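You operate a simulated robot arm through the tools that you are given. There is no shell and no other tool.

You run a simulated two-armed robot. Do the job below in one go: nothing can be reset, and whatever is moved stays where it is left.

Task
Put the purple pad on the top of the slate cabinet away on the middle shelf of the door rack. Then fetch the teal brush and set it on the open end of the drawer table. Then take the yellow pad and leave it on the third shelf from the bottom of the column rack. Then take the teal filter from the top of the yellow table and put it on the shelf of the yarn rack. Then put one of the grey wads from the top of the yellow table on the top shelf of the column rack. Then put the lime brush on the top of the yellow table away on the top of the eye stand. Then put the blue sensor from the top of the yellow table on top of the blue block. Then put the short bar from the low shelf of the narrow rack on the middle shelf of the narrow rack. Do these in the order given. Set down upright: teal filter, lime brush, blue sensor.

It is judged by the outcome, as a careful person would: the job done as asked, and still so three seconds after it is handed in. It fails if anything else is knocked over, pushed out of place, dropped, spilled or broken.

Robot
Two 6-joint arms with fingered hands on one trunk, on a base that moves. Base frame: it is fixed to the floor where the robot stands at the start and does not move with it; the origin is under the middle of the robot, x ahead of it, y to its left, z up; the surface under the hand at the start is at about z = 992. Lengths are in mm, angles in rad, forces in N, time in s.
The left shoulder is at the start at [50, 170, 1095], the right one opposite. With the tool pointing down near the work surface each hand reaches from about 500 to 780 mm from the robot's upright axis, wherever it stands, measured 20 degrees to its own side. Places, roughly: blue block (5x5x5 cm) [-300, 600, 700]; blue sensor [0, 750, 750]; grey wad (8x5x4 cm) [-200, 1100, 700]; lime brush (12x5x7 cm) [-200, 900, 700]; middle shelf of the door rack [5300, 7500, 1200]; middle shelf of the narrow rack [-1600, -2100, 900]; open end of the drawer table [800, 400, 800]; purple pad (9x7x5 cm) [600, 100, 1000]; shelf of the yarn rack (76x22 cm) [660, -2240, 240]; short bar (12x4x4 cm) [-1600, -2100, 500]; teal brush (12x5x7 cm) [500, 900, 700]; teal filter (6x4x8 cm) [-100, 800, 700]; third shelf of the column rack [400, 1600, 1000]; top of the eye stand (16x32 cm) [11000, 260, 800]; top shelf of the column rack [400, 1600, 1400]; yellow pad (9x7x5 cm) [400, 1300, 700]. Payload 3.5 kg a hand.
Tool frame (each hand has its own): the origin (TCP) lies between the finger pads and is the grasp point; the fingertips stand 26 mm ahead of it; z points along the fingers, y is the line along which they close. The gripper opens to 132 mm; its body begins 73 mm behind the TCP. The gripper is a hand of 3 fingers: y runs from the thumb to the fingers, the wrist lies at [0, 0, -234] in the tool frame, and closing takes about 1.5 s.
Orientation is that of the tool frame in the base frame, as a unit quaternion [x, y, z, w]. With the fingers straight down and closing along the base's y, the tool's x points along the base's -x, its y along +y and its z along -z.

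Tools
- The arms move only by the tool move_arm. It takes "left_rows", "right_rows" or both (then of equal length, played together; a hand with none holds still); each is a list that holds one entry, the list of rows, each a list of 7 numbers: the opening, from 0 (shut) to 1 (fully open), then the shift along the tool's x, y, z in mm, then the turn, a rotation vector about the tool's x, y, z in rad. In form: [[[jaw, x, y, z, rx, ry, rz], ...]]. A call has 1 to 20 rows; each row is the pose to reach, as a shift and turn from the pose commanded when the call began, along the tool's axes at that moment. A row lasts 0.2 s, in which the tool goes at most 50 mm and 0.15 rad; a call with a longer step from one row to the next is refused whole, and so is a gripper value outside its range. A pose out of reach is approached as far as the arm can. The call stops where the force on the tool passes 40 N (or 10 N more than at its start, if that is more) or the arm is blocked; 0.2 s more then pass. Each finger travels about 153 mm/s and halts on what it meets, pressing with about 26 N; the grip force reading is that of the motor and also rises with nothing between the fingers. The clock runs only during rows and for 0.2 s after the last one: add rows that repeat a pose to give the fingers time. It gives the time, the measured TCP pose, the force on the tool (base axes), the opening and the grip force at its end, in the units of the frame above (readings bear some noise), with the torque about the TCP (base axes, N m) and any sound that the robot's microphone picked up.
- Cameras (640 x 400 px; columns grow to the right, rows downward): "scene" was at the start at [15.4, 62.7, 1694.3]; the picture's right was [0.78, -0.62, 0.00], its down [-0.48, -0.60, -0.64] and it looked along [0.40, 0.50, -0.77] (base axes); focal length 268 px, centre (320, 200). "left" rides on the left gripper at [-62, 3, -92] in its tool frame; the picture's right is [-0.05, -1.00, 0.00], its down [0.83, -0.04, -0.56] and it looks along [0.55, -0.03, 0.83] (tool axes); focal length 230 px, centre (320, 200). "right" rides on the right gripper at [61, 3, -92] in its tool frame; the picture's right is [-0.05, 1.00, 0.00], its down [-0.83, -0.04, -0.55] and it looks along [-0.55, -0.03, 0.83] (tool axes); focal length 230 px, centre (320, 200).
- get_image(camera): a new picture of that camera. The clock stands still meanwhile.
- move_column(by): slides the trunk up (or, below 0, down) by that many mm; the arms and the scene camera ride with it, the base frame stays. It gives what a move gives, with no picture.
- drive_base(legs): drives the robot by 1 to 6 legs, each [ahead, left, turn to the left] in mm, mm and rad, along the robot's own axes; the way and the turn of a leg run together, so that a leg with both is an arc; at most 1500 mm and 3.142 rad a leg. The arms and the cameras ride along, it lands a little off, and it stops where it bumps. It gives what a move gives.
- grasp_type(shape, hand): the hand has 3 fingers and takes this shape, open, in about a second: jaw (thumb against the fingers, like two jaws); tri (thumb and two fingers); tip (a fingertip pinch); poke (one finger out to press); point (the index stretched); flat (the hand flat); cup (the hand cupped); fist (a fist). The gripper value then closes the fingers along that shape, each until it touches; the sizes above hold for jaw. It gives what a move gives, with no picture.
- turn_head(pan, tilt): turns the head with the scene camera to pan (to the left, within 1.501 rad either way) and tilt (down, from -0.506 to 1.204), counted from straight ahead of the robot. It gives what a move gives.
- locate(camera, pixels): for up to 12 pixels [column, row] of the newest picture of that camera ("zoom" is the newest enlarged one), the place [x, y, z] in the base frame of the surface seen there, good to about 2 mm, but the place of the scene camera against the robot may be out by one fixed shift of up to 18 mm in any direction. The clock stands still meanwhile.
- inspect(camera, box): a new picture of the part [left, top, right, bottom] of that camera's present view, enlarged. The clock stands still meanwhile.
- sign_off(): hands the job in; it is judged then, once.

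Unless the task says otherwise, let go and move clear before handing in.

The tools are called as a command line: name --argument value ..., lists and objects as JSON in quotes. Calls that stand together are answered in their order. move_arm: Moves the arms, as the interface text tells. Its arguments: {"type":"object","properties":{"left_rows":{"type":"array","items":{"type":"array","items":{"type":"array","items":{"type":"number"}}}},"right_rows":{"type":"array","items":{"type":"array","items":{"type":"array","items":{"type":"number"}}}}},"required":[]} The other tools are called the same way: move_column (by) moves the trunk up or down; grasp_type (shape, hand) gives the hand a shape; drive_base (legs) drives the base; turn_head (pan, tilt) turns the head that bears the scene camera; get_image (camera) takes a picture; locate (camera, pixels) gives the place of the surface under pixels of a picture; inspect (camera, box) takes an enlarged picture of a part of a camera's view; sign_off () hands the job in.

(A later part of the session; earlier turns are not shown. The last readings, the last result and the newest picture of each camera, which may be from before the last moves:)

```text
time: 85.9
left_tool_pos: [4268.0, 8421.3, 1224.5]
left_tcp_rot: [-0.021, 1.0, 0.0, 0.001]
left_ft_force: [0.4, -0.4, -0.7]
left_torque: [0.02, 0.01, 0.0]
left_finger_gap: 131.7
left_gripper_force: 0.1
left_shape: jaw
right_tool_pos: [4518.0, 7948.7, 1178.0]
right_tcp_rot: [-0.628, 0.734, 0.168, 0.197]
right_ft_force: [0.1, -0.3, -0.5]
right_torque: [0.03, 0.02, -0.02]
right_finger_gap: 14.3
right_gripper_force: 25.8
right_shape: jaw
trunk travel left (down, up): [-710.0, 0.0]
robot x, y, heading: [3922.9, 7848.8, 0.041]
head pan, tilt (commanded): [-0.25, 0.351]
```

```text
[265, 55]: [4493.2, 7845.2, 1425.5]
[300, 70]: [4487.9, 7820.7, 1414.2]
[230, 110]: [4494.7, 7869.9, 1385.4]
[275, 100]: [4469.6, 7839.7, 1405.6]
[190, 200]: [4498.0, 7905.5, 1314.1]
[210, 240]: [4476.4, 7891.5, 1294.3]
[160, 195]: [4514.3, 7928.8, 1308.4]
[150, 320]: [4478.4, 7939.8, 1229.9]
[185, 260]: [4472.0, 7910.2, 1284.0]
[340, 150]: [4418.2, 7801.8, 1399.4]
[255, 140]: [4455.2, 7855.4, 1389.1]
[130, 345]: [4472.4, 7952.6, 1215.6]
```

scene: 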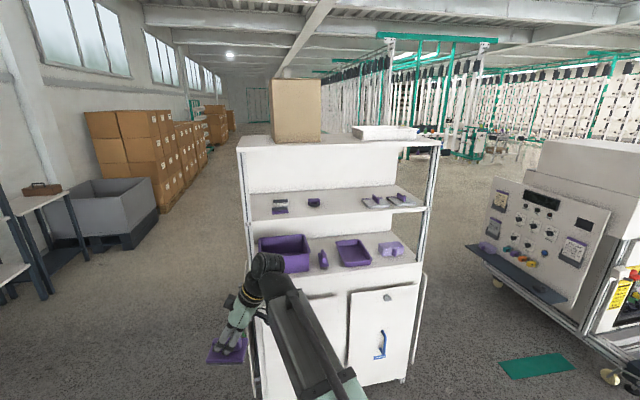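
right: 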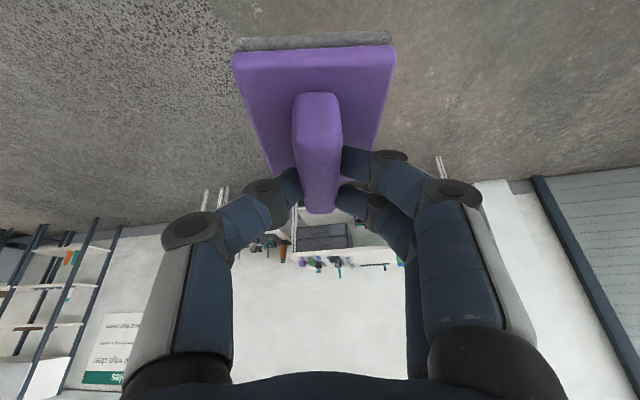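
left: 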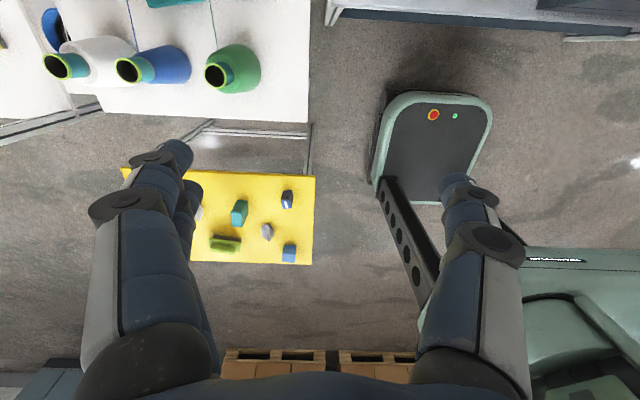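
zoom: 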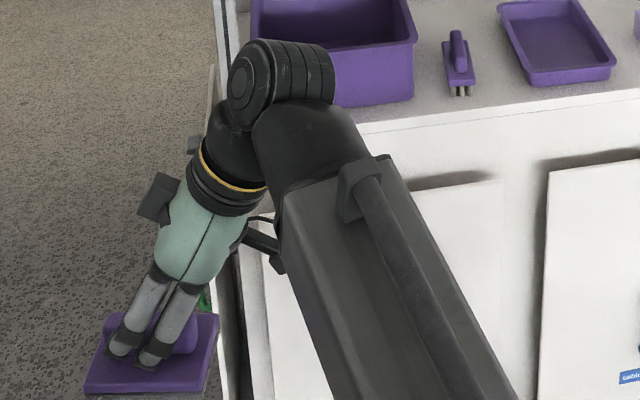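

The wrist joint is a ~45 mm-radius ball at the wrist point, so with TCP within ~60 mm of the shelf's front edge it stays outside the top shelf. I'll now yaw the hand to point its tilt toward +x, raise it, and move it to the robot's right, still well away from the rack.

move_arm --right_rows '[[[0, 11.8, 0, -21.5, 0.0589, 0, 0.102], [0, 23.7, 0, -42.9, 0.1178, 0, 0.2041], [0, 35.5, 0, -64.4, 0.1768, 0, 0.3061], [0, 47.4, 0, -85.9, 0.2357, 0, 0.4082], [0, 59.2, 0, -107.3, 0.2946, 0, 0.5102], [0, 71.1, 0, -128.8, 0.3535, 0, 0.6123], [0, 82.9, 0, -150.3, 0.4124, 0, 0.7143], [0, 94.8, 0, -171.7, 0.4713, 0, 0.8163], [0, 106.6, 0, -193.2, 0.5303, 0, 0.9184], [0, 118.5, 0, -214.7, 0.5892, 0, 1.0204], [0, 130.3, 0, -236.1, 0.6481, 0, 1.1225], [0, 142.2, 0, -257.6, 0.707, 0, 1.2245], [0, 142.2, 0, -257.6, 0.707, 0, 1.2245]]]'

get_image --camera "right"

get_image --camera "scene"

```text
time: 88.7
left_tool_pos: [4267.5, 8420.2, 1224.9]
left_tcp_rot: [-0.02, 1.0, 0.0, 0.0]
left_ft_force: [-0.8, 0.3, 0.8]
left_torque: [0.0, 0.02, 0.0]
left_finger_gap: 132.1
left_gripper_force: 0.0
left_shape: jaw
right_tool_pos: [4477.3, 7700.5, 1329.9]
right_tcp_rot: [0.001, 0.966, 0.001, 0.26]
right_ft_force: [-0.6, 0.3, -0.8]
right_torque: [-0.04, 0.0, -0.03]
right_finger_gap: 14.5
right_gripper_force: 26.6
right_shape: jaw
trunk travel left (down, up): [-710.0, 0.0]
robot x, y, heading: [3924.1, 7848.6, 0.041]
head pan, tilt (commanded): [-0.25, 0.351]
```

```text
taken
```

right: 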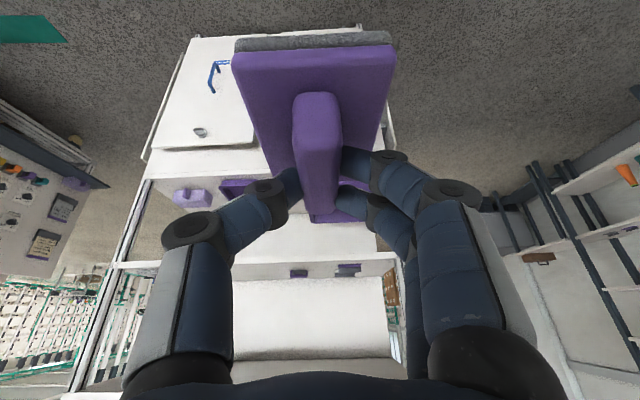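

```text
taken
```

scene: 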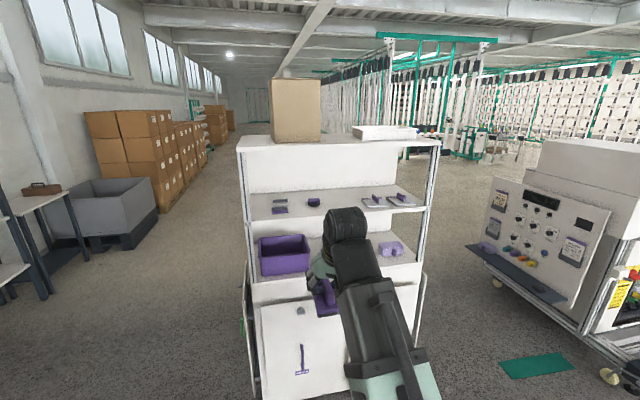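

Orientation is right (a along +x). I'll measure the middle shelf directly with the right-hand camera, which is accurate.

locate --camera "right" --pixels '[[270, 264], [330, 260], [298, 272], [348, 268], [320, 275], [280, 279], [310, 355], [310, 362], [270, 240], [140, 265], [320, 300], [240, 270]]'

inspect --camera "right" --box '[220, 220, 420, 345]'

```text
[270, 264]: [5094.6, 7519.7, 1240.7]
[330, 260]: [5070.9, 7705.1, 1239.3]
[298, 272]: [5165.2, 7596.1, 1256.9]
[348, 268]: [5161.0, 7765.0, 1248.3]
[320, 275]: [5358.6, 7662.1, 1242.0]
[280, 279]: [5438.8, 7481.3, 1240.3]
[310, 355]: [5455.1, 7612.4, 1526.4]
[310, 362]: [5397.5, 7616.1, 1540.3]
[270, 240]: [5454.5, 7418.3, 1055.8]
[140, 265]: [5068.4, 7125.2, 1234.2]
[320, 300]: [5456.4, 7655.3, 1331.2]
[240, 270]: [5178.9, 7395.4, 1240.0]
```

```text
3.20 times, centred on (320, 282) of right
```

zoom: 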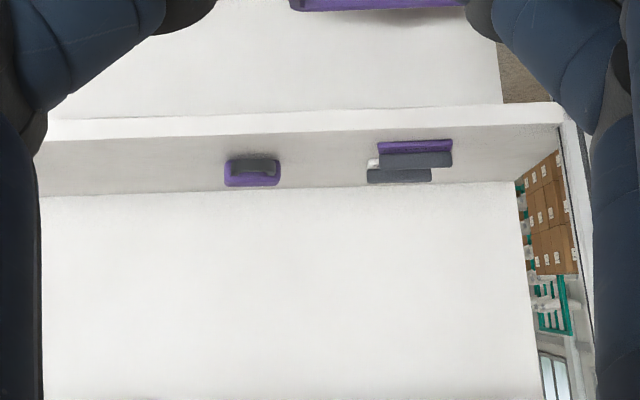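

Shelf top z=1240.5, front edge x≈5069, underside above ≈1540; free spot centred at y≈7460. I'll square up and drive in, stopping short with the hand still in front of the shelf.

drive_base --legs '[[0, 0, -0.041], [470, -200, 0]]'

get_image --camera "right"

get_image --camera "scene"

```text
time: 92.1
left_tool_pos: [4764.3, 8201.9, 1225.3]
left_tcp_rot: [0.001, 1.0, 0.0, 0.0]
left_ft_force: [-0.6, -0.8, -0.1]
left_torque: [0.02, 0.0, -0.01]
left_finger_gap: 131.9
left_gripper_force: 0.0
left_shape: jaw
right_tool_pos: [4942.6, 7474.5, 1330.4]
right_tcp_rot: [0.022, 0.966, -0.006, 0.258]
right_ft_force: [-0.5, -0.1, -1.2]
right_torque: [0.01, -0.04, -0.01]
right_finger_gap: 14.5
right_gripper_force: 25.6
right_shape: jaw
trunk travel left (down, up): [-710.0, 0.0]
robot x, y, heading: [4394.0, 7645.6, -0.007]
head pan, tilt (commanded): [-0.25, 0.351]
```

```text
taken
```

right: 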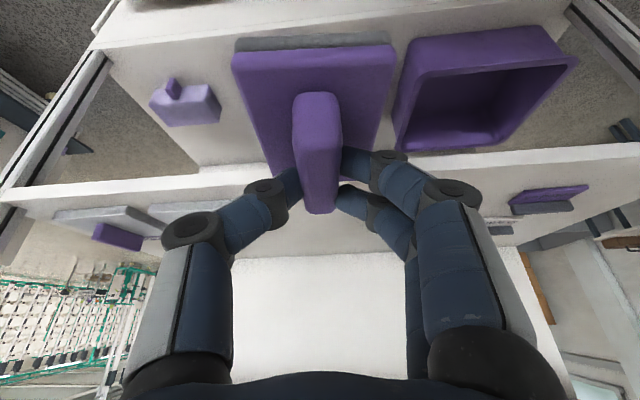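

```text
taken
```

scene: 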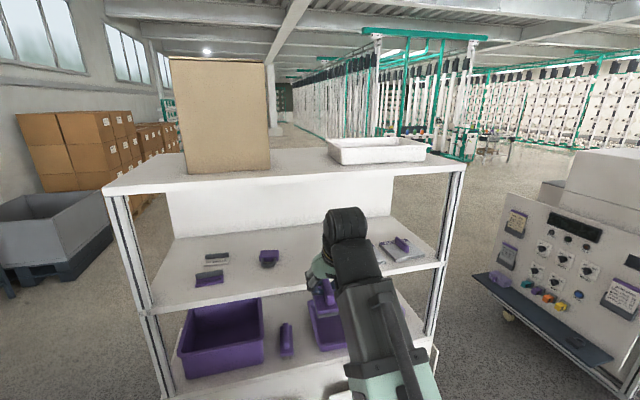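

Hand is at (4943,7475,1330), well aligned with the free patch. A short further drive brings it within comfortable arm reach.

drive_base --legs '[[75, 0, 0.0]]'

get_image --camera "right"

locate --camera "right" --pixels '[[230, 185], [420, 170], [230, 230], [320, 240], [520, 160], [560, 185], [320, 330], [120, 200]]'

```text
time: 93.1
left_tool_pos: [4841.7, 8202.6, 1224.3]
left_tcp_rot: [0.002, 1.0, 0.001, -0.001]
left_ft_force: [0.8, 0.1, 0.3]
left_torque: [0.02, 0.02, 0.01]
left_finger_gap: 132.1
left_gripper_force: 0.1
left_shape: jaw
right_tool_pos: [5021.6, 7473.9, 1328.5]
right_tcp_rot: [0.022, 0.966, -0.007, 0.259]
right_ft_force: [0.4, 0.0, -1.2]
right_torque: [0.0, -0.01, -0.02]
right_finger_gap: 14.2
right_gripper_force: 26.4
right_shape: jaw
trunk travel left (down, up): [-710.0, 0.0]
robot x, y, heading: [4468.1, 7644.5, -0.007]
head pan, tilt (commanded): [-0.25, 0.351]
```

```text
taken
```

right: 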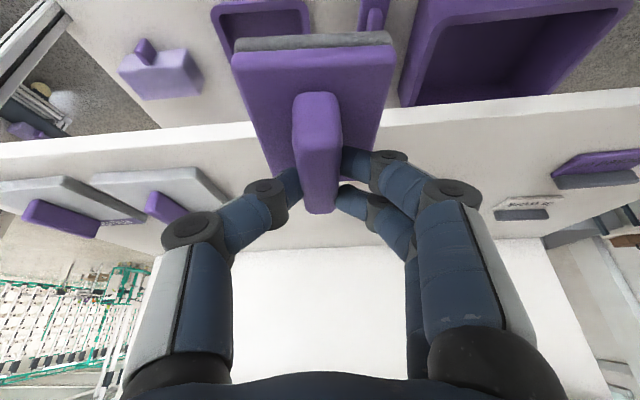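

```text
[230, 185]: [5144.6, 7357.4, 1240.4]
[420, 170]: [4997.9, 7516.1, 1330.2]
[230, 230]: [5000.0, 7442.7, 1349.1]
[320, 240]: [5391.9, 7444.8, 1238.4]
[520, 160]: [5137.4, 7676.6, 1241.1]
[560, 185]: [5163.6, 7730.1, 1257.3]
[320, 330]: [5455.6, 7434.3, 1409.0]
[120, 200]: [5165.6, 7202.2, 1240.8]
```

The free patch (y≈7357–7570) is confirmed at z≈1240.6. Moving the pad in over the shelf at safe height first.

move_arm --right_rows '[[[0, -19.4, -1.8, 11.2, 0, 0, 0], [0, -38.8, -3.6, 22.4, 0, 0, 0], [0, -58.1, -5.3, 33.6, 0, 0, 0], [0, -77.5, -7.1, 44.8, 0, 0, 0], [0, -96.9, -8.9, 56, 0, 0, 0], [0, -96.9, -8.9, 56, 0, 0, 0]]]'

get_image --camera "right"

get_image --camera "scene"

```text
time: 94.5
left_tool_pos: [4839.6, 8203.2, 1225.5]
left_tcp_rot: [0.002, 1.0, 0.0, -0.001]
left_ft_force: [0.1, -0.1, -0.2]
left_torque: [0.0, 0.04, 0.01]
left_finger_gap: 131.7
left_gripper_force: 0.1
left_shape: jaw
right_tool_pos: [5130.7, 7461.4, 1329.1]
right_tcp_rot: [0.021, 0.965, -0.005, 0.26]
right_ft_force: [-0.7, -0.5, -1.0]
right_torque: [-0.02, 0.03, 0.0]
right_finger_gap: 14.4
right_gripper_force: 25.9
right_shape: jaw
trunk travel left (down, up): [-710.0, 0.0]
robot x, y, heading: [4466.5, 7642.7, -0.004]
head pan, tilt (commanded): [-0.25, 0.351]
```

```text
taken
```

right: 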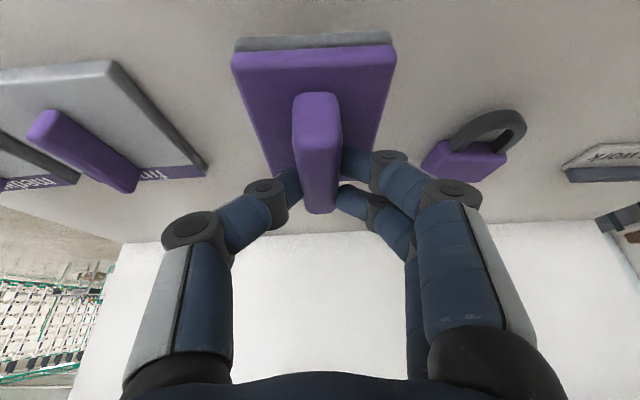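

```text
taken
```

scene: 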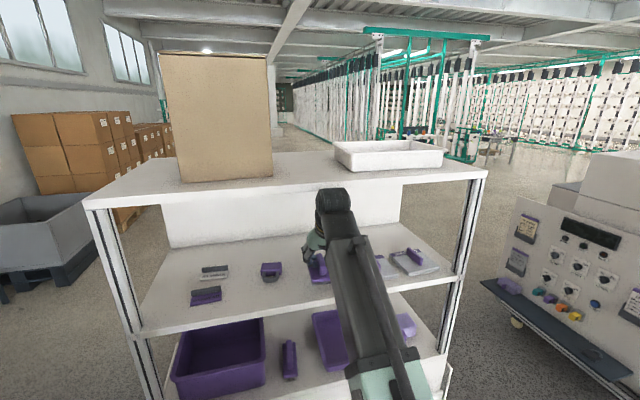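

The spot between the grey pads and the padlock is free. Lowering the pad onto the shelf.

move_arm --right_rows '[[[0, 5, 0, 8.7, 0, 0, 0], [0, 10, 0, 17.3, 0, 0, 0], [0, 14, 0, 24.2, 0, 0, 0], [0, 15.5, 0, 26.8, 0, 0, 0], [0, 16.2, 0, 28.1, 0, 0, 0], [0, 16.2, 0, 28.1, 0, 0, 0]]]'

get_image --camera "right"

```text
time: 95.9
left_tool_pos: [4840.4, 8203.4, 1224.2]
left_tcp_rot: [0.002, 1.0, 0.0, 0.0]
left_ft_force: [0.3, 0.5, 0.2]
left_torque: [0.0, 0.02, 0.0]
left_finger_gap: 131.9
left_gripper_force: 0.0
left_shape: jaw
right_tool_pos: [5129.5, 7461.8, 1298.0]
right_tcp_rot: [0.023, 0.966, -0.006, 0.259]
right_ft_force: [0.7, 0.2, -0.7]
right_torque: [-0.02, -0.02, 0.0]
right_finger_gap: 14.4
right_gripper_force: 25.8
right_shape: jaw
trunk travel left (down, up): [-710.0, 0.0]
robot x, y, heading: [4469.4, 7647.3, -0.004]
head pan, tilt (commanded): [-0.25, 0.351]
```

```text
taken
```

right: 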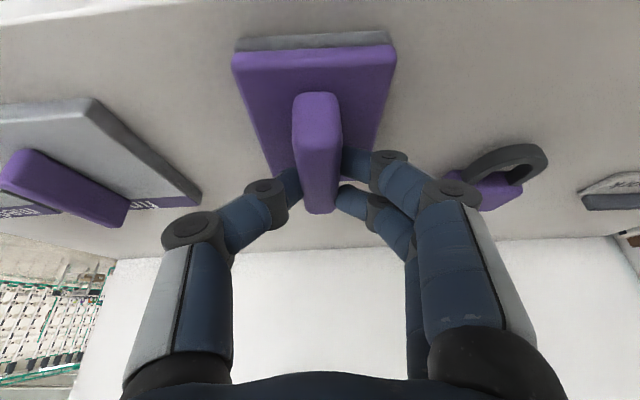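

No contact force yet at z=1298; a couple of millimetres more.

move_arm --right_rows '[[[0, 0.5, 0, 0.87, 0, 0, 0], [0, 1, 0, 1.73, 0, 0, 0], [0, 1, 0, 1.73, 0, 0, 0]]]'

locate --camera "right" --pixels '[[315, 34], [240, 40], [390, 34], [320, 26], [200, 150], [420, 130], [230, 28], [400, 28]]'

inspect --camera "right" --box '[220, 0, 420, 125]'

```text
time: 96.7
left_tool_pos: [4839.7, 8202.9, 1224.7]
left_tcp_rot: [0.002, 1.0, 0.0, 0.0]
left_ft_force: [0.3, 0.5, -0.6]
left_torque: [-0.01, -0.01, 0.0]
left_finger_gap: 132.1
left_gripper_force: 0.0
left_shape: jaw
right_tool_pos: [5128.9, 7461.5, 1294.5]
right_tcp_rot: [0.022, 0.965, -0.006, 0.26]
right_ft_force: [-0.5, -0.1, -0.5]
right_torque: [0.02, 0.0, 0.01]
right_finger_gap: 14.3
right_gripper_force: 25.8
right_shape: jaw
trunk travel left (down, up): [-710.0, 0.0]
robot x, y, heading: [4468.9, 7648.0, -0.004]
head pan, tilt (commanded): [-0.25, 0.351]
```

```text
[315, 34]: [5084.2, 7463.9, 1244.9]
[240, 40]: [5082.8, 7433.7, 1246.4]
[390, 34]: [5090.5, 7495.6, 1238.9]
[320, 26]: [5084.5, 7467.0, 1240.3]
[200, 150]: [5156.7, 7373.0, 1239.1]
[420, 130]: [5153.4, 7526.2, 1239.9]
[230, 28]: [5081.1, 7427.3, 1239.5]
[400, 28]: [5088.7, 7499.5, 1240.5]
```

```text
3.20 times, centred on (320, 62) of right
```

zoom: 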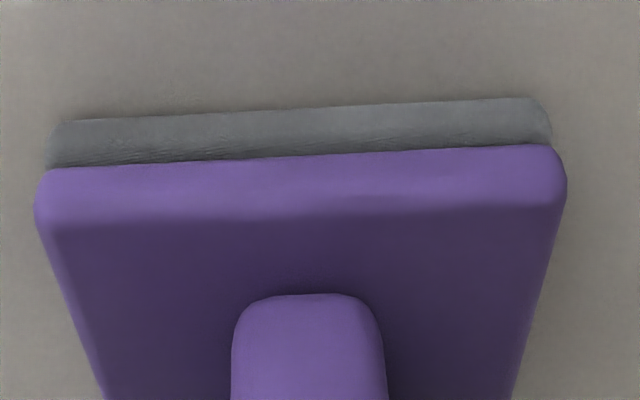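

The pad's lower edge reads z≈1240, i.e. at the shelf. I'll nudge 1 mm more and open partially to release.

move_arm --right_rows '[[[0, 0.5, 0, 0.87, 0, 0, 0], [0, 0.5, 0, 0.87, 0, 0, 0], [0.2, 0.5, 0, 0.87, 0, 0, 0], [0.3, 0.5, 0, 0.87, 0, 0, 0], [0.4, 0.5, 0, 0.87, 0, 0, 0], [0.4, 0.5, 0, 0.87, 0, 0, 0], [0.4, 0.5, 0, 0.87, 0, 0, 0]]]'

get_image --camera "right"

```text
time: 98.3
left_tool_pos: [4839.4, 8202.6, 1223.4]
left_tcp_rot: [0.001, 1.0, 0.0, 0.0]
left_ft_force: [-0.3, 0.6, 0.3]
left_torque: [-0.01, 0.01, -0.01]
left_finger_gap: 131.9
left_gripper_force: 0.0
left_shape: jaw
right_tool_pos: [5130.6, 7461.7, 1293.9]
right_tcp_rot: [0.023, 0.965, -0.007, 0.26]
right_ft_force: [-0.2, 0.1, 0.6]
right_torque: [0.01, -0.01, -0.01]
right_finger_gap: 52.3
right_gripper_force: 0.0
right_shape: jaw
trunk travel left (down, up): [-710.0, 0.0]
robot x, y, heading: [4468.7, 7643.6, -0.003]
head pan, tilt (commanded): [-0.25, 0.351]
```

```text
taken
```

right: 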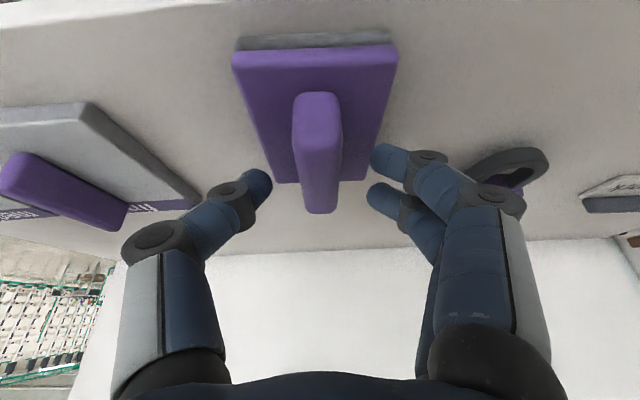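

The pad stays put with the fingers clear (gap 52). Retreating back and up along the tool axis, then straight back out of the rack.

move_arm --right_rows '[[[0.4, 0, 0, -15, 0, 0, 0], [0.4, 0, 0, -30, 0, 0, 0], [0.4, 0, 0, -45, 0, 0, 0], [0.4, 20, 0, -65, 0, 0, 0], [0.4, 45, 0, -85, 0, 0, 0], [0.4, 75, 0, -105, 0, 0, 0], [0.4, 105, 0, -125, 0, 0, 0], [0.4, 135, 0, -140, 0, 0, 0], [0.4, 135, 0, -140, 0, 0, 0]]]'

get_image --camera "right"

get_image --camera "scene"

```text
time: 100.3
left_tool_pos: [4838.5, 8203.6, 1225.3]
left_tcp_rot: [0.001, 1.0, 0.0, 0.0]
left_ft_force: [0.4, -0.7, 0.3]
left_torque: [0.0, -0.02, -0.02]
left_finger_gap: 132.0
left_gripper_force: 0.1
left_shape: jaw
right_tool_pos: [4943.3, 7470.1, 1347.8]
right_tcp_rot: [0.022, 0.965, -0.005, 0.26]
right_ft_force: [0.0, 0.3, 0.3]
right_torque: [0.01, 0.01, -0.02]
right_finger_gap: 52.1
right_gripper_force: 0.0
right_shape: jaw
trunk travel left (down, up): [-710.0, 0.0]
robot x, y, heading: [4470.3, 7650.3, -0.002]
head pan, tilt (commanded): [-0.25, 0.351]
```

```text
taken
```

right: 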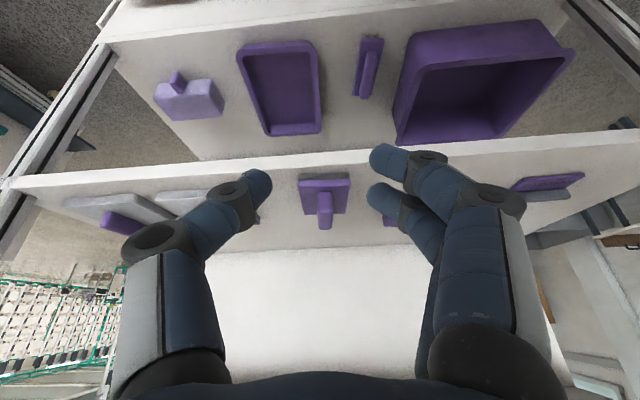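

```text
taken
```

scene: 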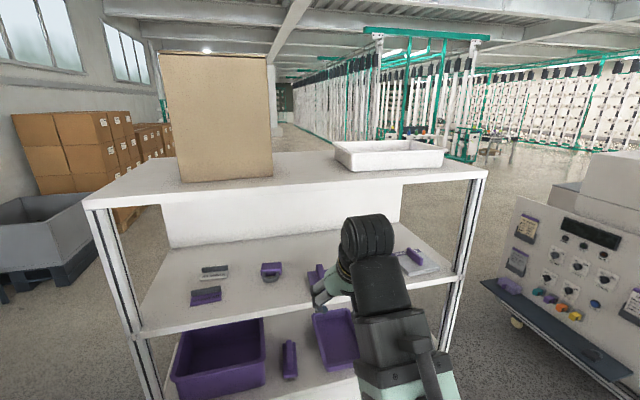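

The pad rests on the middle shelf, upright at (325,200) in the right view, nothing else disturbed. Now backing away and returning toward the tables.

drive_base --legs '[[-700, 0, 0], [-1500, 0, 0], [-770, 0, 0], [0, 0, -1.98], [1500, 0, 0], [1500, 0, 0]]'

turn_head --pan 0.3 --tilt 0.35

get_image --camera "scene"

```text
time: 133.8
left_tool_pos: [705.0, 4296.7, 1224.8]
left_tcp_rot: [0.835, 0.551, 0.0, 0.0]
left_ft_force: [0.9, 0.0, -0.5]
left_torque: [0.02, -0.02, -0.01]
left_finger_gap: 131.8
left_gripper_force: 0.0
left_shape: jaw
right_tool_pos: [-11.2, 4490.0, 1348.7]
right_tcp_rot: [0.817, 0.514, -0.22, 0.138]
right_ft_force: [0.4, -0.2, -0.1]
right_torque: [0.0, -0.01, 0.0]
right_finger_gap: 52.1
right_gripper_force: 0.1
right_shape: jaw
trunk travel left (down, up): [-710.0, 0.0]
robot x, y, heading: [335.9, 4859.4, -1.973]
head pan, tilt (commanded): [-0.25, 0.351]
```

```text
time: 134.8
left_tool_pos: [704.3, 4296.7, 1224.7]
left_tcp_rot: [0.835, 0.551, 0.0, 0.0]
left_ft_force: [0.3, 0.0, -0.6]
left_torque: [-0.01, -0.01, 0.01]
left_finger_gap: 131.8
left_gripper_force: 0.2
left_shape: jaw
right_tool_pos: [-10.4, 4489.4, 1348.0]
right_tcp_rot: [0.817, 0.514, -0.22, 0.139]
right_ft_force: [-0.3, -0.6, -0.7]
right_torque: [0.0, -0.02, -0.06]
right_finger_gap: 52.2
right_gripper_force: 0.2
right_shape: jaw
trunk travel left (down, up): [-710.0, 0.0]
robot x, y, heading: [336.3, 4854.2, -1.972]
head pan, tilt (commanded): [0.3, 0.351]
```

```text
taken
```

scene: 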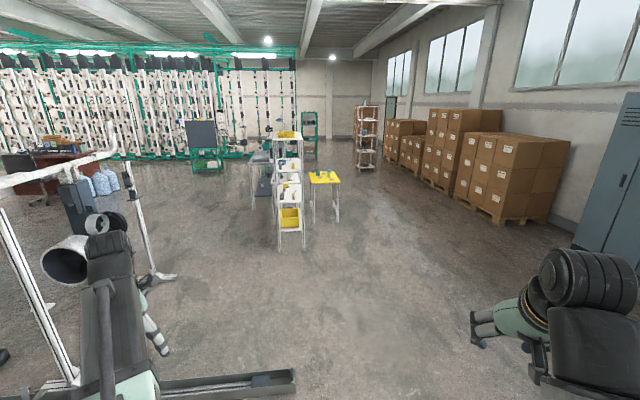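

I can see the roller stand with a floor beam ending at (290,378). I'll locate it and the lane around the column rack before continuing.

locate --camera "scene" --pixels '[[292, 376], [295, 390], [170, 278], [150, 275], [278, 248], [302, 248], [312, 222], [338, 220], [75, 380], [250, 208], [240, 380], [220, 175]]'

inspect --camera "scene" --box '[200, 100, 400, 260]'

```text
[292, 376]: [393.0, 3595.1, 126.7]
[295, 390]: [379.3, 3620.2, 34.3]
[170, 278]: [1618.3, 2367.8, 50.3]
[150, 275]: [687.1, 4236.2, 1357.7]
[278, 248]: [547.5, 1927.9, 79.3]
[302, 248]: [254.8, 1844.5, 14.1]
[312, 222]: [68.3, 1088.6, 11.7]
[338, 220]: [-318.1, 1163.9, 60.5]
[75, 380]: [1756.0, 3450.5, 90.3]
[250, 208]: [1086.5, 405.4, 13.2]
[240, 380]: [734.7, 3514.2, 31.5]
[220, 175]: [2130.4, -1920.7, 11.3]
```

```text
2.50 times, centred on (300, 180) of scene
```

zoom: 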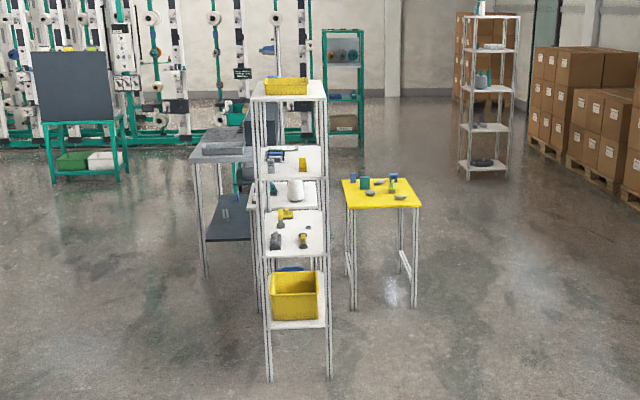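

The beam's end is at (385,3600) and a stand foot at (1618,2368), so the lane y≈2500–2900 works. I'll tuck the left hand inwards and bring the right hand back to vertical before going on.

move_arm --left_rows '[[[1, -10, -40, 0, 0, 0, 0], [1, -20, -80, 0, 0, 0, 0], [1, -35, -120, 0, 0, 0, 0], [1, -50, -160, 0, 0, 0, 0], [1, -65, -200, 0, 0, 0, 0], [1, -80, -240, 0, 0, 0, 0], [1, -90, -280, 0, 0, 0, 0]]]' --right_rows '[[[0.5, 0, 0, 0, 0, 0.131, 0], [0.6, 0, 0, 0, 0, 0.262, 0], [0.7, 0, 0, 0, 0, 0.393, 0], [0.8, 0, 0, 0, 0, 0.524, 0], [1, 0, 0, 0, 0, 0.524, 0], [1, 0, 0, 0, 0, 0.524, 0], [1, 0, 0, 0, 0, 0.524, 0]]]'

drive_base --legs '[[1500, 0, 0], [700, 0, 0], [0, 0, 1.972], [1450, 0, 0]]'

turn_head --pan -1.3 --tilt 0.5

get_image --camera "scene"

```text
time: 136.4
left_tool_pos: [409.2, 4312.4, 1199.2]
left_tcp_rot: [0.835, 0.55, -0.003, 0.002]
left_ft_force: [-0.1, 0.7, -0.4]
left_torque: [-0.03, -0.01, -0.01]
left_finger_gap: 132.1
left_gripper_force: 0.1
left_shape: jaw
left hand out of reach, approached as far as the arm can: row 1, 2, 3, 4, 5, 6, 7
right_tool_pos: [-39.3, 4422.5, 1228.7]
right_tcp_rot: [0.846, 0.533, -0.002, 0.002]
right_ft_force: [-0.2, -0.4, -0.7]
right_torque: [0.0, 0.02, -0.03]
right_finger_gap: 131.7
right_gripper_force: 0.1
right_shape: jaw
right hand out of reach, approached as far as the arm can: row 2, 3, 4, 5, 6, 7
trunk travel left (down, up): [-710.0, 0.0]
robot x, y, heading: [335.7, 4854.8, -1.979]
head pan, tilt (commanded): [0.3, 0.351]
```

```text
time: 158.8
left_tool_pos: [1383.4, 3126.9, 1198.9]
left_tcp_rot: [-0.005, 1.0, 0.001, 0.003]
left_ft_force: [0.7, 0.4, 0.3]
left_torque: [-0.01, 0.02, 0.0]
left_finger_gap: 131.8
left_gripper_force: 0.1
left_shape: jaw
right_tool_pos: [1465.1, 2670.9, 1228.3]
right_tcp_rot: [0.015, 1.0, 0.0, 0.004]
right_ft_force: [0.1, -0.6, 0.0]
right_torque: [0.01, 0.0, 0.03]
right_finger_gap: 131.6
right_gripper_force: 0.0
right_shape: jaw
trunk travel left (down, up): [-710.0, 0.0]
robot x, y, heading: [912.5, 2839.5, 0.011]
head pan, tilt (commanded): [0.3, 0.351]
```

```text
time: 160.5
left_tool_pos: [1383.0, 3127.2, 1199.5]
left_tcp_rot: [-0.005, 1.0, 0.001, 0.003]
left_ft_force: [-0.1, -0.5, -0.2]
left_torque: [0.02, 0.01, 0.0]
left_finger_gap: 131.8
left_gripper_force: 0.0
left_shape: jaw
right_tool_pos: [1464.8, 2671.4, 1229.2]
right_tcp_rot: [0.015, 1.0, 0.0, 0.004]
right_ft_force: [0.3, 0.5, -0.2]
right_torque: [-0.01, 0.01, 0.04]
right_finger_gap: 131.8
right_gripper_force: 0.1
right_shape: jaw
trunk travel left (down, up): [-710.0, 0.0]
robot x, y, heading: [914.8, 2839.5, 0.016]
head pan, tilt (commanded): [-1.3, 0.499]
```

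```text
taken
```

scene: 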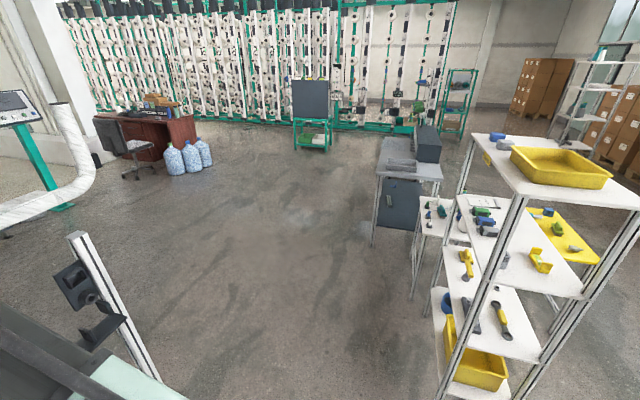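

I'm at (915,2840) with a clear aisle south. The small white table with the brush shows around (425–470,200–250); I'll zoom there.

inspect --camera "scene" --box '[360, 120, 640, 295]'

locate --camera "scene" --pixels '[[378, 170], [440, 178], [374, 245], [412, 235], [425, 205], [442, 212], [411, 298], [444, 400], [540, 380], [130, 330], [75, 235], [395, 145]]'

```text
2.29 times, centred on (500, 208) of scene
```

zoom: 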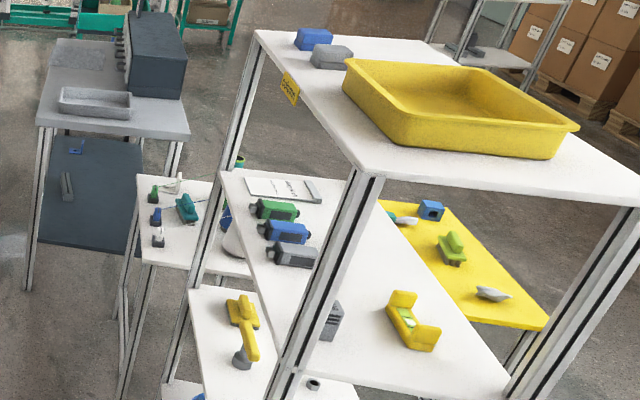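

```text
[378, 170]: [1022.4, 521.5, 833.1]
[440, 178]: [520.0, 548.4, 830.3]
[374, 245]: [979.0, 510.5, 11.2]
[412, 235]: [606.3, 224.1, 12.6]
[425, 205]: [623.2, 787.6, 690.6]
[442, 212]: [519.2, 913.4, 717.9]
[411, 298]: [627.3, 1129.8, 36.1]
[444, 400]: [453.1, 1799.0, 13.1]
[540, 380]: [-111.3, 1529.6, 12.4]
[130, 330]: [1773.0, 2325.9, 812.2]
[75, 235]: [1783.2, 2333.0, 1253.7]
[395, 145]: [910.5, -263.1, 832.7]
```

The brush reads about (519,913) on the white table (top z≈678), and the drawer table's open end spans x 520–1022, y up to ~535 with a tray on it. I'll measure the tray and free patches.

inspect --camera "scene" --box '[365, 120, 465, 250]'

locate --camera "scene" --pixels '[[386, 162], [417, 166], [388, 158], [415, 161], [383, 150], [380, 155], [398, 172], [430, 170], [430, 155], [411, 125], [427, 128], [410, 160]]'

```text
3.08 times, centred on (415, 185) of scene
```

zoom: 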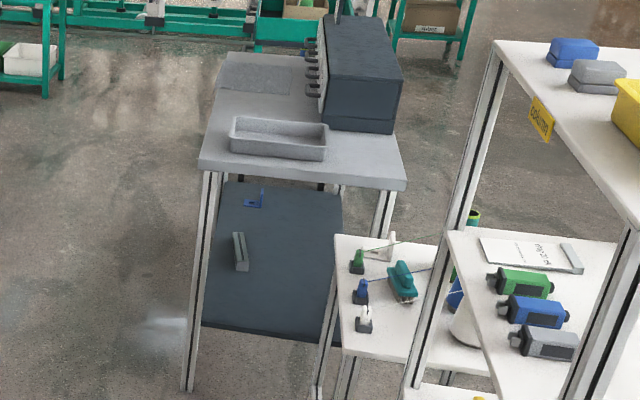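

```text
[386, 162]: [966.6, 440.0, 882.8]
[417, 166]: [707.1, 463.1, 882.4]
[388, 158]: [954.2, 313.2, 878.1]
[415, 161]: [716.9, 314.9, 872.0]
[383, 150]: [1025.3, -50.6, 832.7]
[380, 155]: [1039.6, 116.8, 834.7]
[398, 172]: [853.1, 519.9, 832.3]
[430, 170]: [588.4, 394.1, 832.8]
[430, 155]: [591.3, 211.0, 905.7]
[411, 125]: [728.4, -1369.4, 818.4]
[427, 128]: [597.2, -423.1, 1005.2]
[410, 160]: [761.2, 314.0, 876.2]
```

West strip of the open end (x 520–700, y 220–530) is free beside the tray. I'll approach from the east side, turning well away from the column rack and the stand post at (1775,2330).

drive_base --legs '[[0, 0, -1.587], [850, 0, 0], [0, 385, 0], [1030, 0, 0], [0, 0, -1.571]]'

turn_head --pan 0.0 --tilt 0.75

get_image --camera "scene"

```text
time: 179.6
left_tool_pos: [805.6, 685.6, 1199.2]
left_tcp_rot: [1.0, -0.015, -0.004, 0.0]
left_ft_force: [-0.7, -0.1, 0.6]
left_torque: [-0.01, 0.0, -0.01]
left_finger_gap: 131.9
left_gripper_force: 0.1
left_shape: jaw
right_tool_pos: [741.9, 1145.1, 1229.2]
right_tcp_rot: [0.999, -0.035, -0.004, 0.0]
right_ft_force: [-0.3, 1.5, -0.5]
right_torque: [-0.02, 0.02, -0.04]
right_finger_gap: 131.8
right_gripper_force: 0.0
right_shape: jaw
trunk travel left (down, up): [-710.0, 0.0]
robot x, y, heading: [1287.2, 954.7, 3.111]
head pan, tilt (commanded): [-1.3, 0.499]
```

```text
time: 181.1
left_tool_pos: [803.7, 685.6, 1198.9]
left_tcp_rot: [1.0, -0.015, -0.004, 0.001]
left_ft_force: [0.0, -0.4, -0.2]
left_torque: [0.0, 0.0, -0.01]
left_finger_gap: 131.9
left_gripper_force: 0.1
left_shape: jaw
right_tool_pos: [742.9, 1145.5, 1229.4]
right_tcp_rot: [0.999, -0.036, -0.003, 0.0]
right_ft_force: [0.3, -0.2, 0.2]
right_torque: [-0.05, -0.05, 0.01]
right_finger_gap: 131.9
right_gripper_force: 0.1
right_shape: jaw
trunk travel left (down, up): [-710.0, 0.0]
robot x, y, heading: [1284.0, 955.7, 3.115]
head pan, tilt (commanded): [0.0, 0.75]
```

```text
taken
```

scene: 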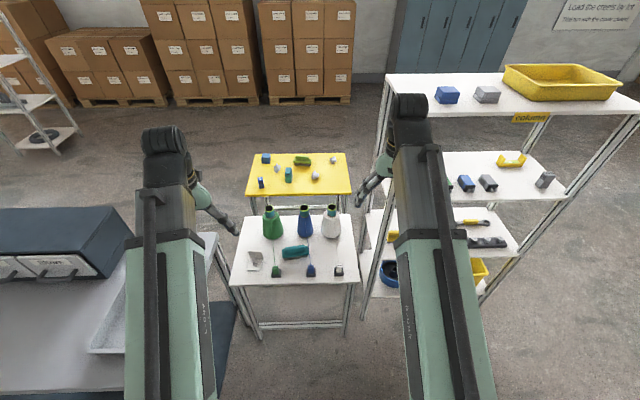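

Now facing the white table: the teal brush lies at (295,252) with its long axis across. I'll zoom and measure it.

inspect --camera "scene" --box '[230, 190, 370, 290]'

get_image --camera "left"

get_image --camera "right"

```text
4.00 times, centred on (300, 240) of scene
```

zoom: 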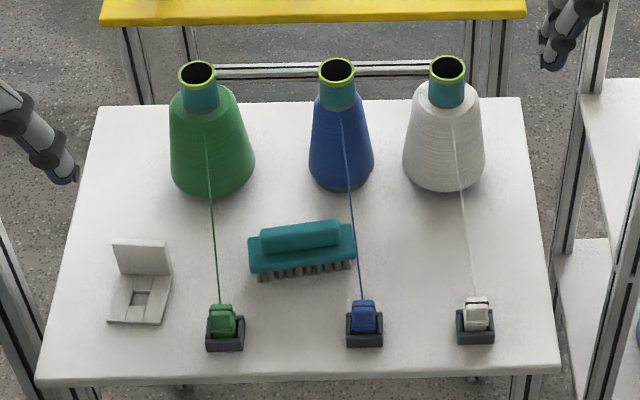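

```text
taken
```

left: 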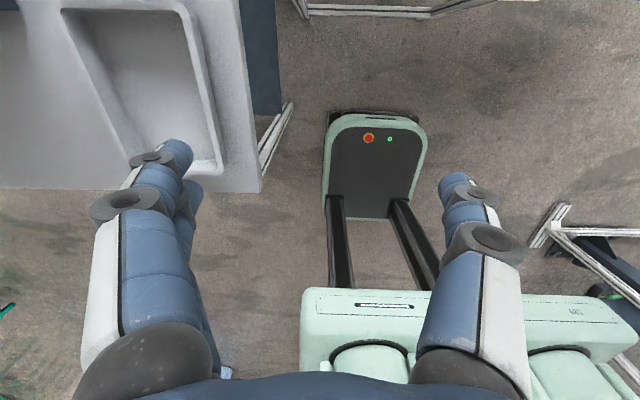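

```text
taken
```

right: 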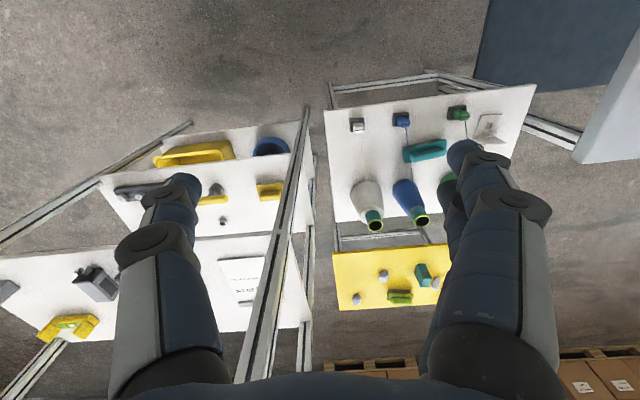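

Each cone has a thread running to a clip in front, and the brush lies between the green and blue threads, so fingers must keep clear of them. I'll measure threads, clips and brush precisely.

locate --camera "zoom" --pixels '[[363, 308], [344, 125], [352, 200], [358, 270], [221, 310], [208, 148], [213, 220], [265, 240], [338, 230], [252, 262], [352, 250], [300, 235]]'

locate --camera "right" --pixels '[[400, 118], [425, 150], [407, 152], [444, 146], [408, 190], [405, 160], [466, 125], [457, 112], [440, 175], [420, 142], [368, 190], [430, 156]]'

inspect --camera "right" --box '[330, 80, 530, 235]'

```text
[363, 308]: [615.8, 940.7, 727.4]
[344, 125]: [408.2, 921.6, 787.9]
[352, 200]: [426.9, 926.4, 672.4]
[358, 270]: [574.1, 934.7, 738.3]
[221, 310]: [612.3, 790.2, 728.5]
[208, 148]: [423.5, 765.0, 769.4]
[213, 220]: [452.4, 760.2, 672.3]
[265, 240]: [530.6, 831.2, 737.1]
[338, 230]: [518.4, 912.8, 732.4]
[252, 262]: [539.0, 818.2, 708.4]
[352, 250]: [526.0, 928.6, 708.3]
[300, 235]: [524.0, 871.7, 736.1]
```

```text
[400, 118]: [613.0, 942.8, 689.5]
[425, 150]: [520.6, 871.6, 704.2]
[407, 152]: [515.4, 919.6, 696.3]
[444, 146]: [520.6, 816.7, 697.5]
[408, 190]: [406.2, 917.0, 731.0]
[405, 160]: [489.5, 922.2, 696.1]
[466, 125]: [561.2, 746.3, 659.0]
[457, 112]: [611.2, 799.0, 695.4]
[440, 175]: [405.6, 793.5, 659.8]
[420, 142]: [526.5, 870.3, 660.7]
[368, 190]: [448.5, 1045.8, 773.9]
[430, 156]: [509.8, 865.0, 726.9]
```

```text
2.58 times, centred on (430, 158) of right
```

zoom: 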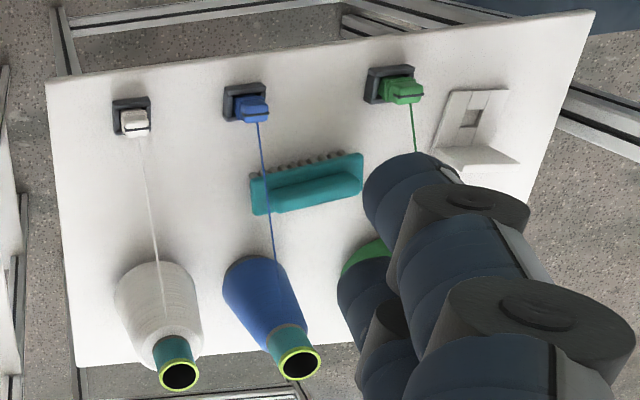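

Brush: long axis along y from about y=813 to 924, handle top z≈727, with the blue thread passing at (515–535, 930, z≈744) just past its +y end and the green one at y≈778. I'll tuck the right hand slightly and move the base closer so the left hand can reach.

move_arm --right_rows '[[[1, 35, 0, 0, 0, 0, 0], [1, 70, 0, 0, 0, 0, 0], [1, 70, 0, 0, 0, 0, 0]]]'

drive_base --legs '[[110, 0, 0.026]]'

```text
time: 181.9
left_tool_pos: [803.8, 687.5, 1198.5]
left_tcp_rot: [1.0, -0.015, -0.003, 0.001]
left_ft_force: [-0.1, -0.1, -0.1]
left_torque: [0.01, 0.01, 0.04]
left_finger_gap: 131.9
left_gripper_force: 0.1
left_shape: jaw
right_tool_pos: [798.9, 1141.2, 1203.6]
right_tcp_rot: [0.999, -0.036, -0.006, -0.001]
right_ft_force: [-0.1, -0.6, -0.3]
right_torque: [0.01, 0.0, 0.01]
right_finger_gap: 131.8
right_gripper_force: 0.1
right_shape: jaw
right hand out of reach, approached as far as the arm can: row 1, 2, 3
trunk travel left (down, up): [-710.0, 0.0]
robot x, y, heading: [1283.3, 955.2, 3.112]
head pan, tilt (commanded): [0.0, 0.75]
```

```text
time: 183.1
left_tool_pos: [698.5, 676.8, 1198.2]
left_tcp_rot: [1.0, -0.002, -0.002, 0.001]
left_ft_force: [0.3, 0.1, -0.7]
left_torque: [0.04, -0.05, -0.03]
left_finger_gap: 131.9
left_gripper_force: 0.1
left_shape: jaw
right_tool_pos: [681.5, 1128.2, 1202.4]
right_tcp_rot: [1.0, -0.022, -0.005, 0.0]
right_ft_force: [-0.7, -0.6, 0.1]
right_torque: [0.01, -0.06, -0.02]
right_finger_gap: 131.9
right_gripper_force: 0.0
right_shape: jaw
trunk travel left (down, up): [-710.0, 0.0]
robot x, y, heading: [1176.1, 952.9, 3.141]
head pan, tilt (commanded): [0.0, 0.75]
```

Base is at (1176,953) facing −x. Now I move the left hand to hover above the brush with a clockwise yaw of 1.42 rad so that it closes across the handle.

move_arm --left_rows '[[[1, -18.4, -19, 20, 0, 0, 0.1422], [1, -36.7, -38, 45, 0, 0, 0.2845], [1, -55.1, -57, 72, 0, 0, 0.4267], [0.9, -73.4, -76, 100, 0, 0, 0.569], [0.9, -91.8, -95, 128, 0, 0, 0.7112], [0.8, -110.1, -114, 156, 0, 0, 0.8534], [0.8, -128.5, -133, 184, 0, 0, 0.9957], [0.7, -146.8, -152, 212, 0, 0, 1.1379], [0.6, -165.2, -171, 240, 0, 0, 1.2802], [0.55, -183.5, -190, 268, 0, 0, 1.4224], [0.55, -183.5, -190, 268, 0, 0, 1.4224]]]'

get_image --camera "left"

get_image --camera "scene"

```text
time: 185.5
left_tool_pos: [515.9, 866.7, 931.4]
left_tcp_rot: [0.756, -0.655, -0.002, 0.002]
left_ft_force: [0.0, -0.5, -0.1]
left_torque: [-0.01, -0.01, -0.01]
left_finger_gap: 73.1
left_gripper_force: 0.1
left_shape: jaw
right_tool_pos: [684.2, 1129.4, 1202.9]
right_tcp_rot: [1.0, -0.022, -0.006, 0.0]
right_ft_force: [0.5, 1.0, 0.0]
right_torque: [0.0, 0.0, 0.04]
right_finger_gap: 131.8
right_gripper_force: 0.1
right_shape: jaw
trunk travel left (down, up): [-710.0, 0.0]
robot x, y, heading: [1171.0, 954.7, 3.139]
head pan, tilt (commanded): [0.0, 0.75]
```

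```text
taken
```

left: 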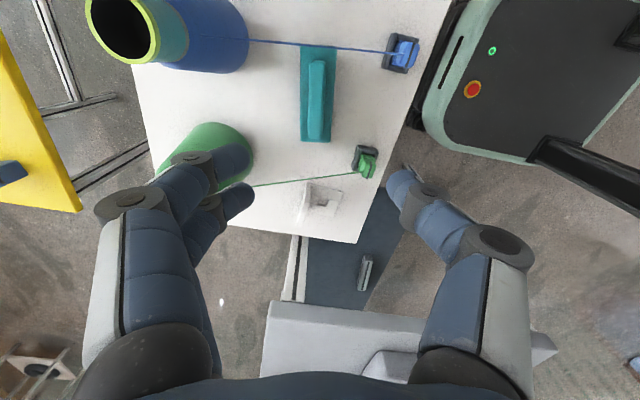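

```text
taken
```

scene: 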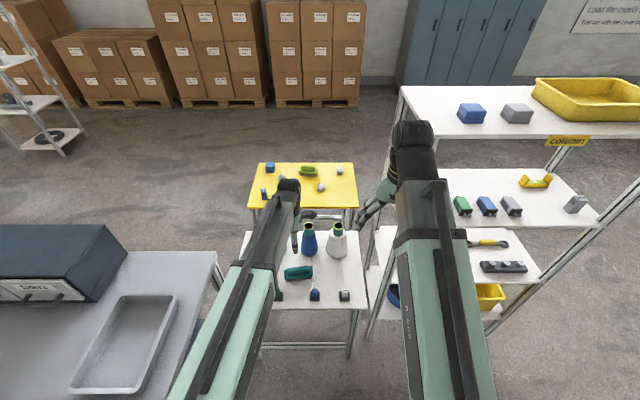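

The left camera shows the brush handle from (316,62) to (315,137) and the blue thread crossing just past its top end at row ~44. Measuring these exactly.

locate --camera "left" --pixels '[[316, 66], [315, 134], [308, 100], [323, 100], [302, 136], [331, 138], [303, 50], [335, 52], [345, 48], [280, 41], [320, 178], [398, 52]]'

inspect --camera "left" --box '[240, 20, 440, 145]'

```text
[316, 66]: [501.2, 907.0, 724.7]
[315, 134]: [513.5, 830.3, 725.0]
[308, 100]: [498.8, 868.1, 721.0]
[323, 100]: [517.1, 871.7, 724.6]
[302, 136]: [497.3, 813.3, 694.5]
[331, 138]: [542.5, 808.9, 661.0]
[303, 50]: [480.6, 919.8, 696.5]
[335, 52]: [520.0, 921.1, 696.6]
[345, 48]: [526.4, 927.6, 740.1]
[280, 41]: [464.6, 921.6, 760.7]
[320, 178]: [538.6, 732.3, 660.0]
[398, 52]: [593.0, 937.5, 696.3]
```

```text
3.20 times, centred on (340, 82) of left
```

zoom: 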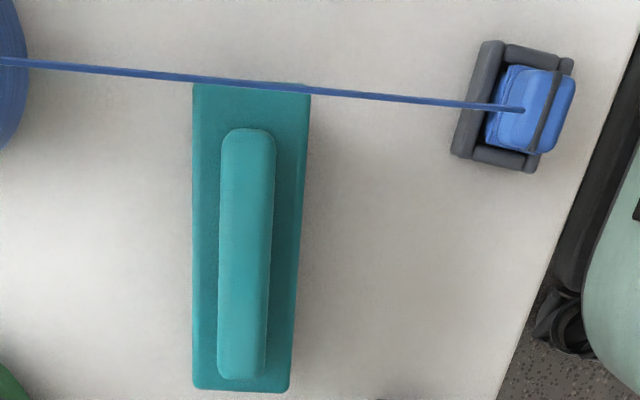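

Thread passes at (501,925,z≈749), almost above the brush's end, so after gripping I must slide −y before raising. Descending onto the handle centre (507.5,867).

move_arm --left_rows '[[[0.55, -1.5, 8.3, 40, 0, 0, 0], [0.55, -1.5, 8.3, 80, 0, 0, 0], [0.55, -1.5, 8.3, 120, 0, 0, 0], [0.55, -1.5, 8.3, 150, 0, 0, 0], [0.55, -1.5, 8.3, 175, 0, 0, 0], [0.55, -1.5, 8.3, 185, 0, 0, 0], [0.55, -1.5, 8.3, 185, 0, 0, 0]]]'

get_image --camera "left"

```text
time: 187.1
left_tool_pos: [505.9, 865.8, 748.3]
left_tcp_rot: [0.757, -0.654, -0.003, 0.003]
left_ft_force: [-0.2, -0.4, -0.2]
left_torque: [0.03, -0.01, 0.0]
left_finger_gap: 73.1
left_gripper_force: 0.1
left_shape: jaw
right_tool_pos: [683.1, 1129.0, 1203.4]
right_tcp_rot: [1.0, -0.024, -0.006, -0.001]
right_ft_force: [0.5, -1.2, 0.3]
right_torque: [0.0, -0.01, 0.0]
right_finger_gap: 132.1
right_gripper_force: 0.1
right_shape: jaw
trunk travel left (down, up): [-710.0, 0.0]
robot x, y, heading: [1173.0, 957.6, 3.142]
head pan, tilt (commanded): [0.0, 0.75]
```

```text
taken
```

left: 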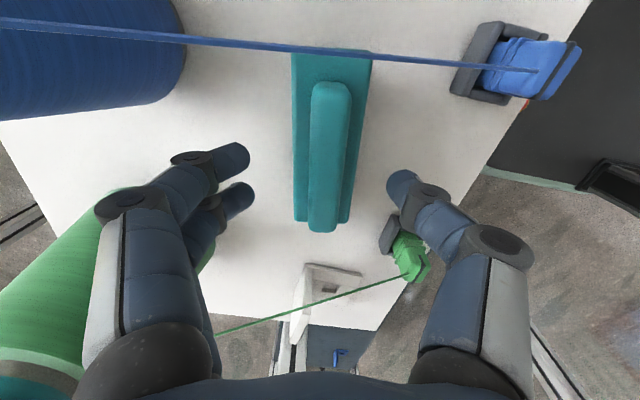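

Handle is centred between the finger tips; final 23 mm down and close.

move_arm --left_rows '[[[0.55, 0, -1, 12, 0, 0, 0], [0.55, 0, -1, 19, 0, 0, 0], [0.55, 0, -1, 22.5, 0, 0, 0], [0.4, 0, -1, 22.5, 0, 0, 0], [0.2, 0, -1, 22.5, 0, 0, 0], [0, 0, -1, 22.5, 0, 0, 0], [0, 0, -1, 22.5, 0, 0, 0], [0, 0, -1, 22.5, 0, 0, 0], [0, 0, -1, 22.5, 0, 0, 0], [0, 0, -1, 22.5, 0, 0, 0], [0, 0, -1, 22.5, 0, 0, 0]]]'

get_image --camera "left"

```text
time: 189.5
left_tool_pos: [507.3, 866.0, 725.8]
left_tcp_rot: [0.756, -0.655, -0.001, 0.003]
left_ft_force: [0.0, -0.7, 0.2]
left_torque: [0.01, 0.01, -0.01]
left_finger_gap: 15.3
left_gripper_force: 26.3
left_shape: jaw
right_tool_pos: [683.1, 1128.8, 1204.0]
right_tcp_rot: [1.0, -0.023, -0.005, 0.0]
right_ft_force: [0.5, -0.7, -0.8]
right_torque: [-0.02, 0.0, 0.01]
right_finger_gap: 131.9
right_gripper_force: 0.1
right_shape: jaw
trunk travel left (down, up): [-710.0, 0.0]
robot x, y, heading: [1175.1, 954.3, 3.141]
head pan, tilt (commanded): [0.0, 0.75]
```

```text
taken
```

left: 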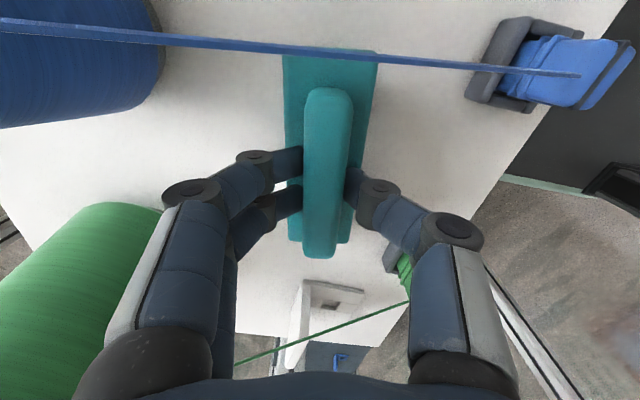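

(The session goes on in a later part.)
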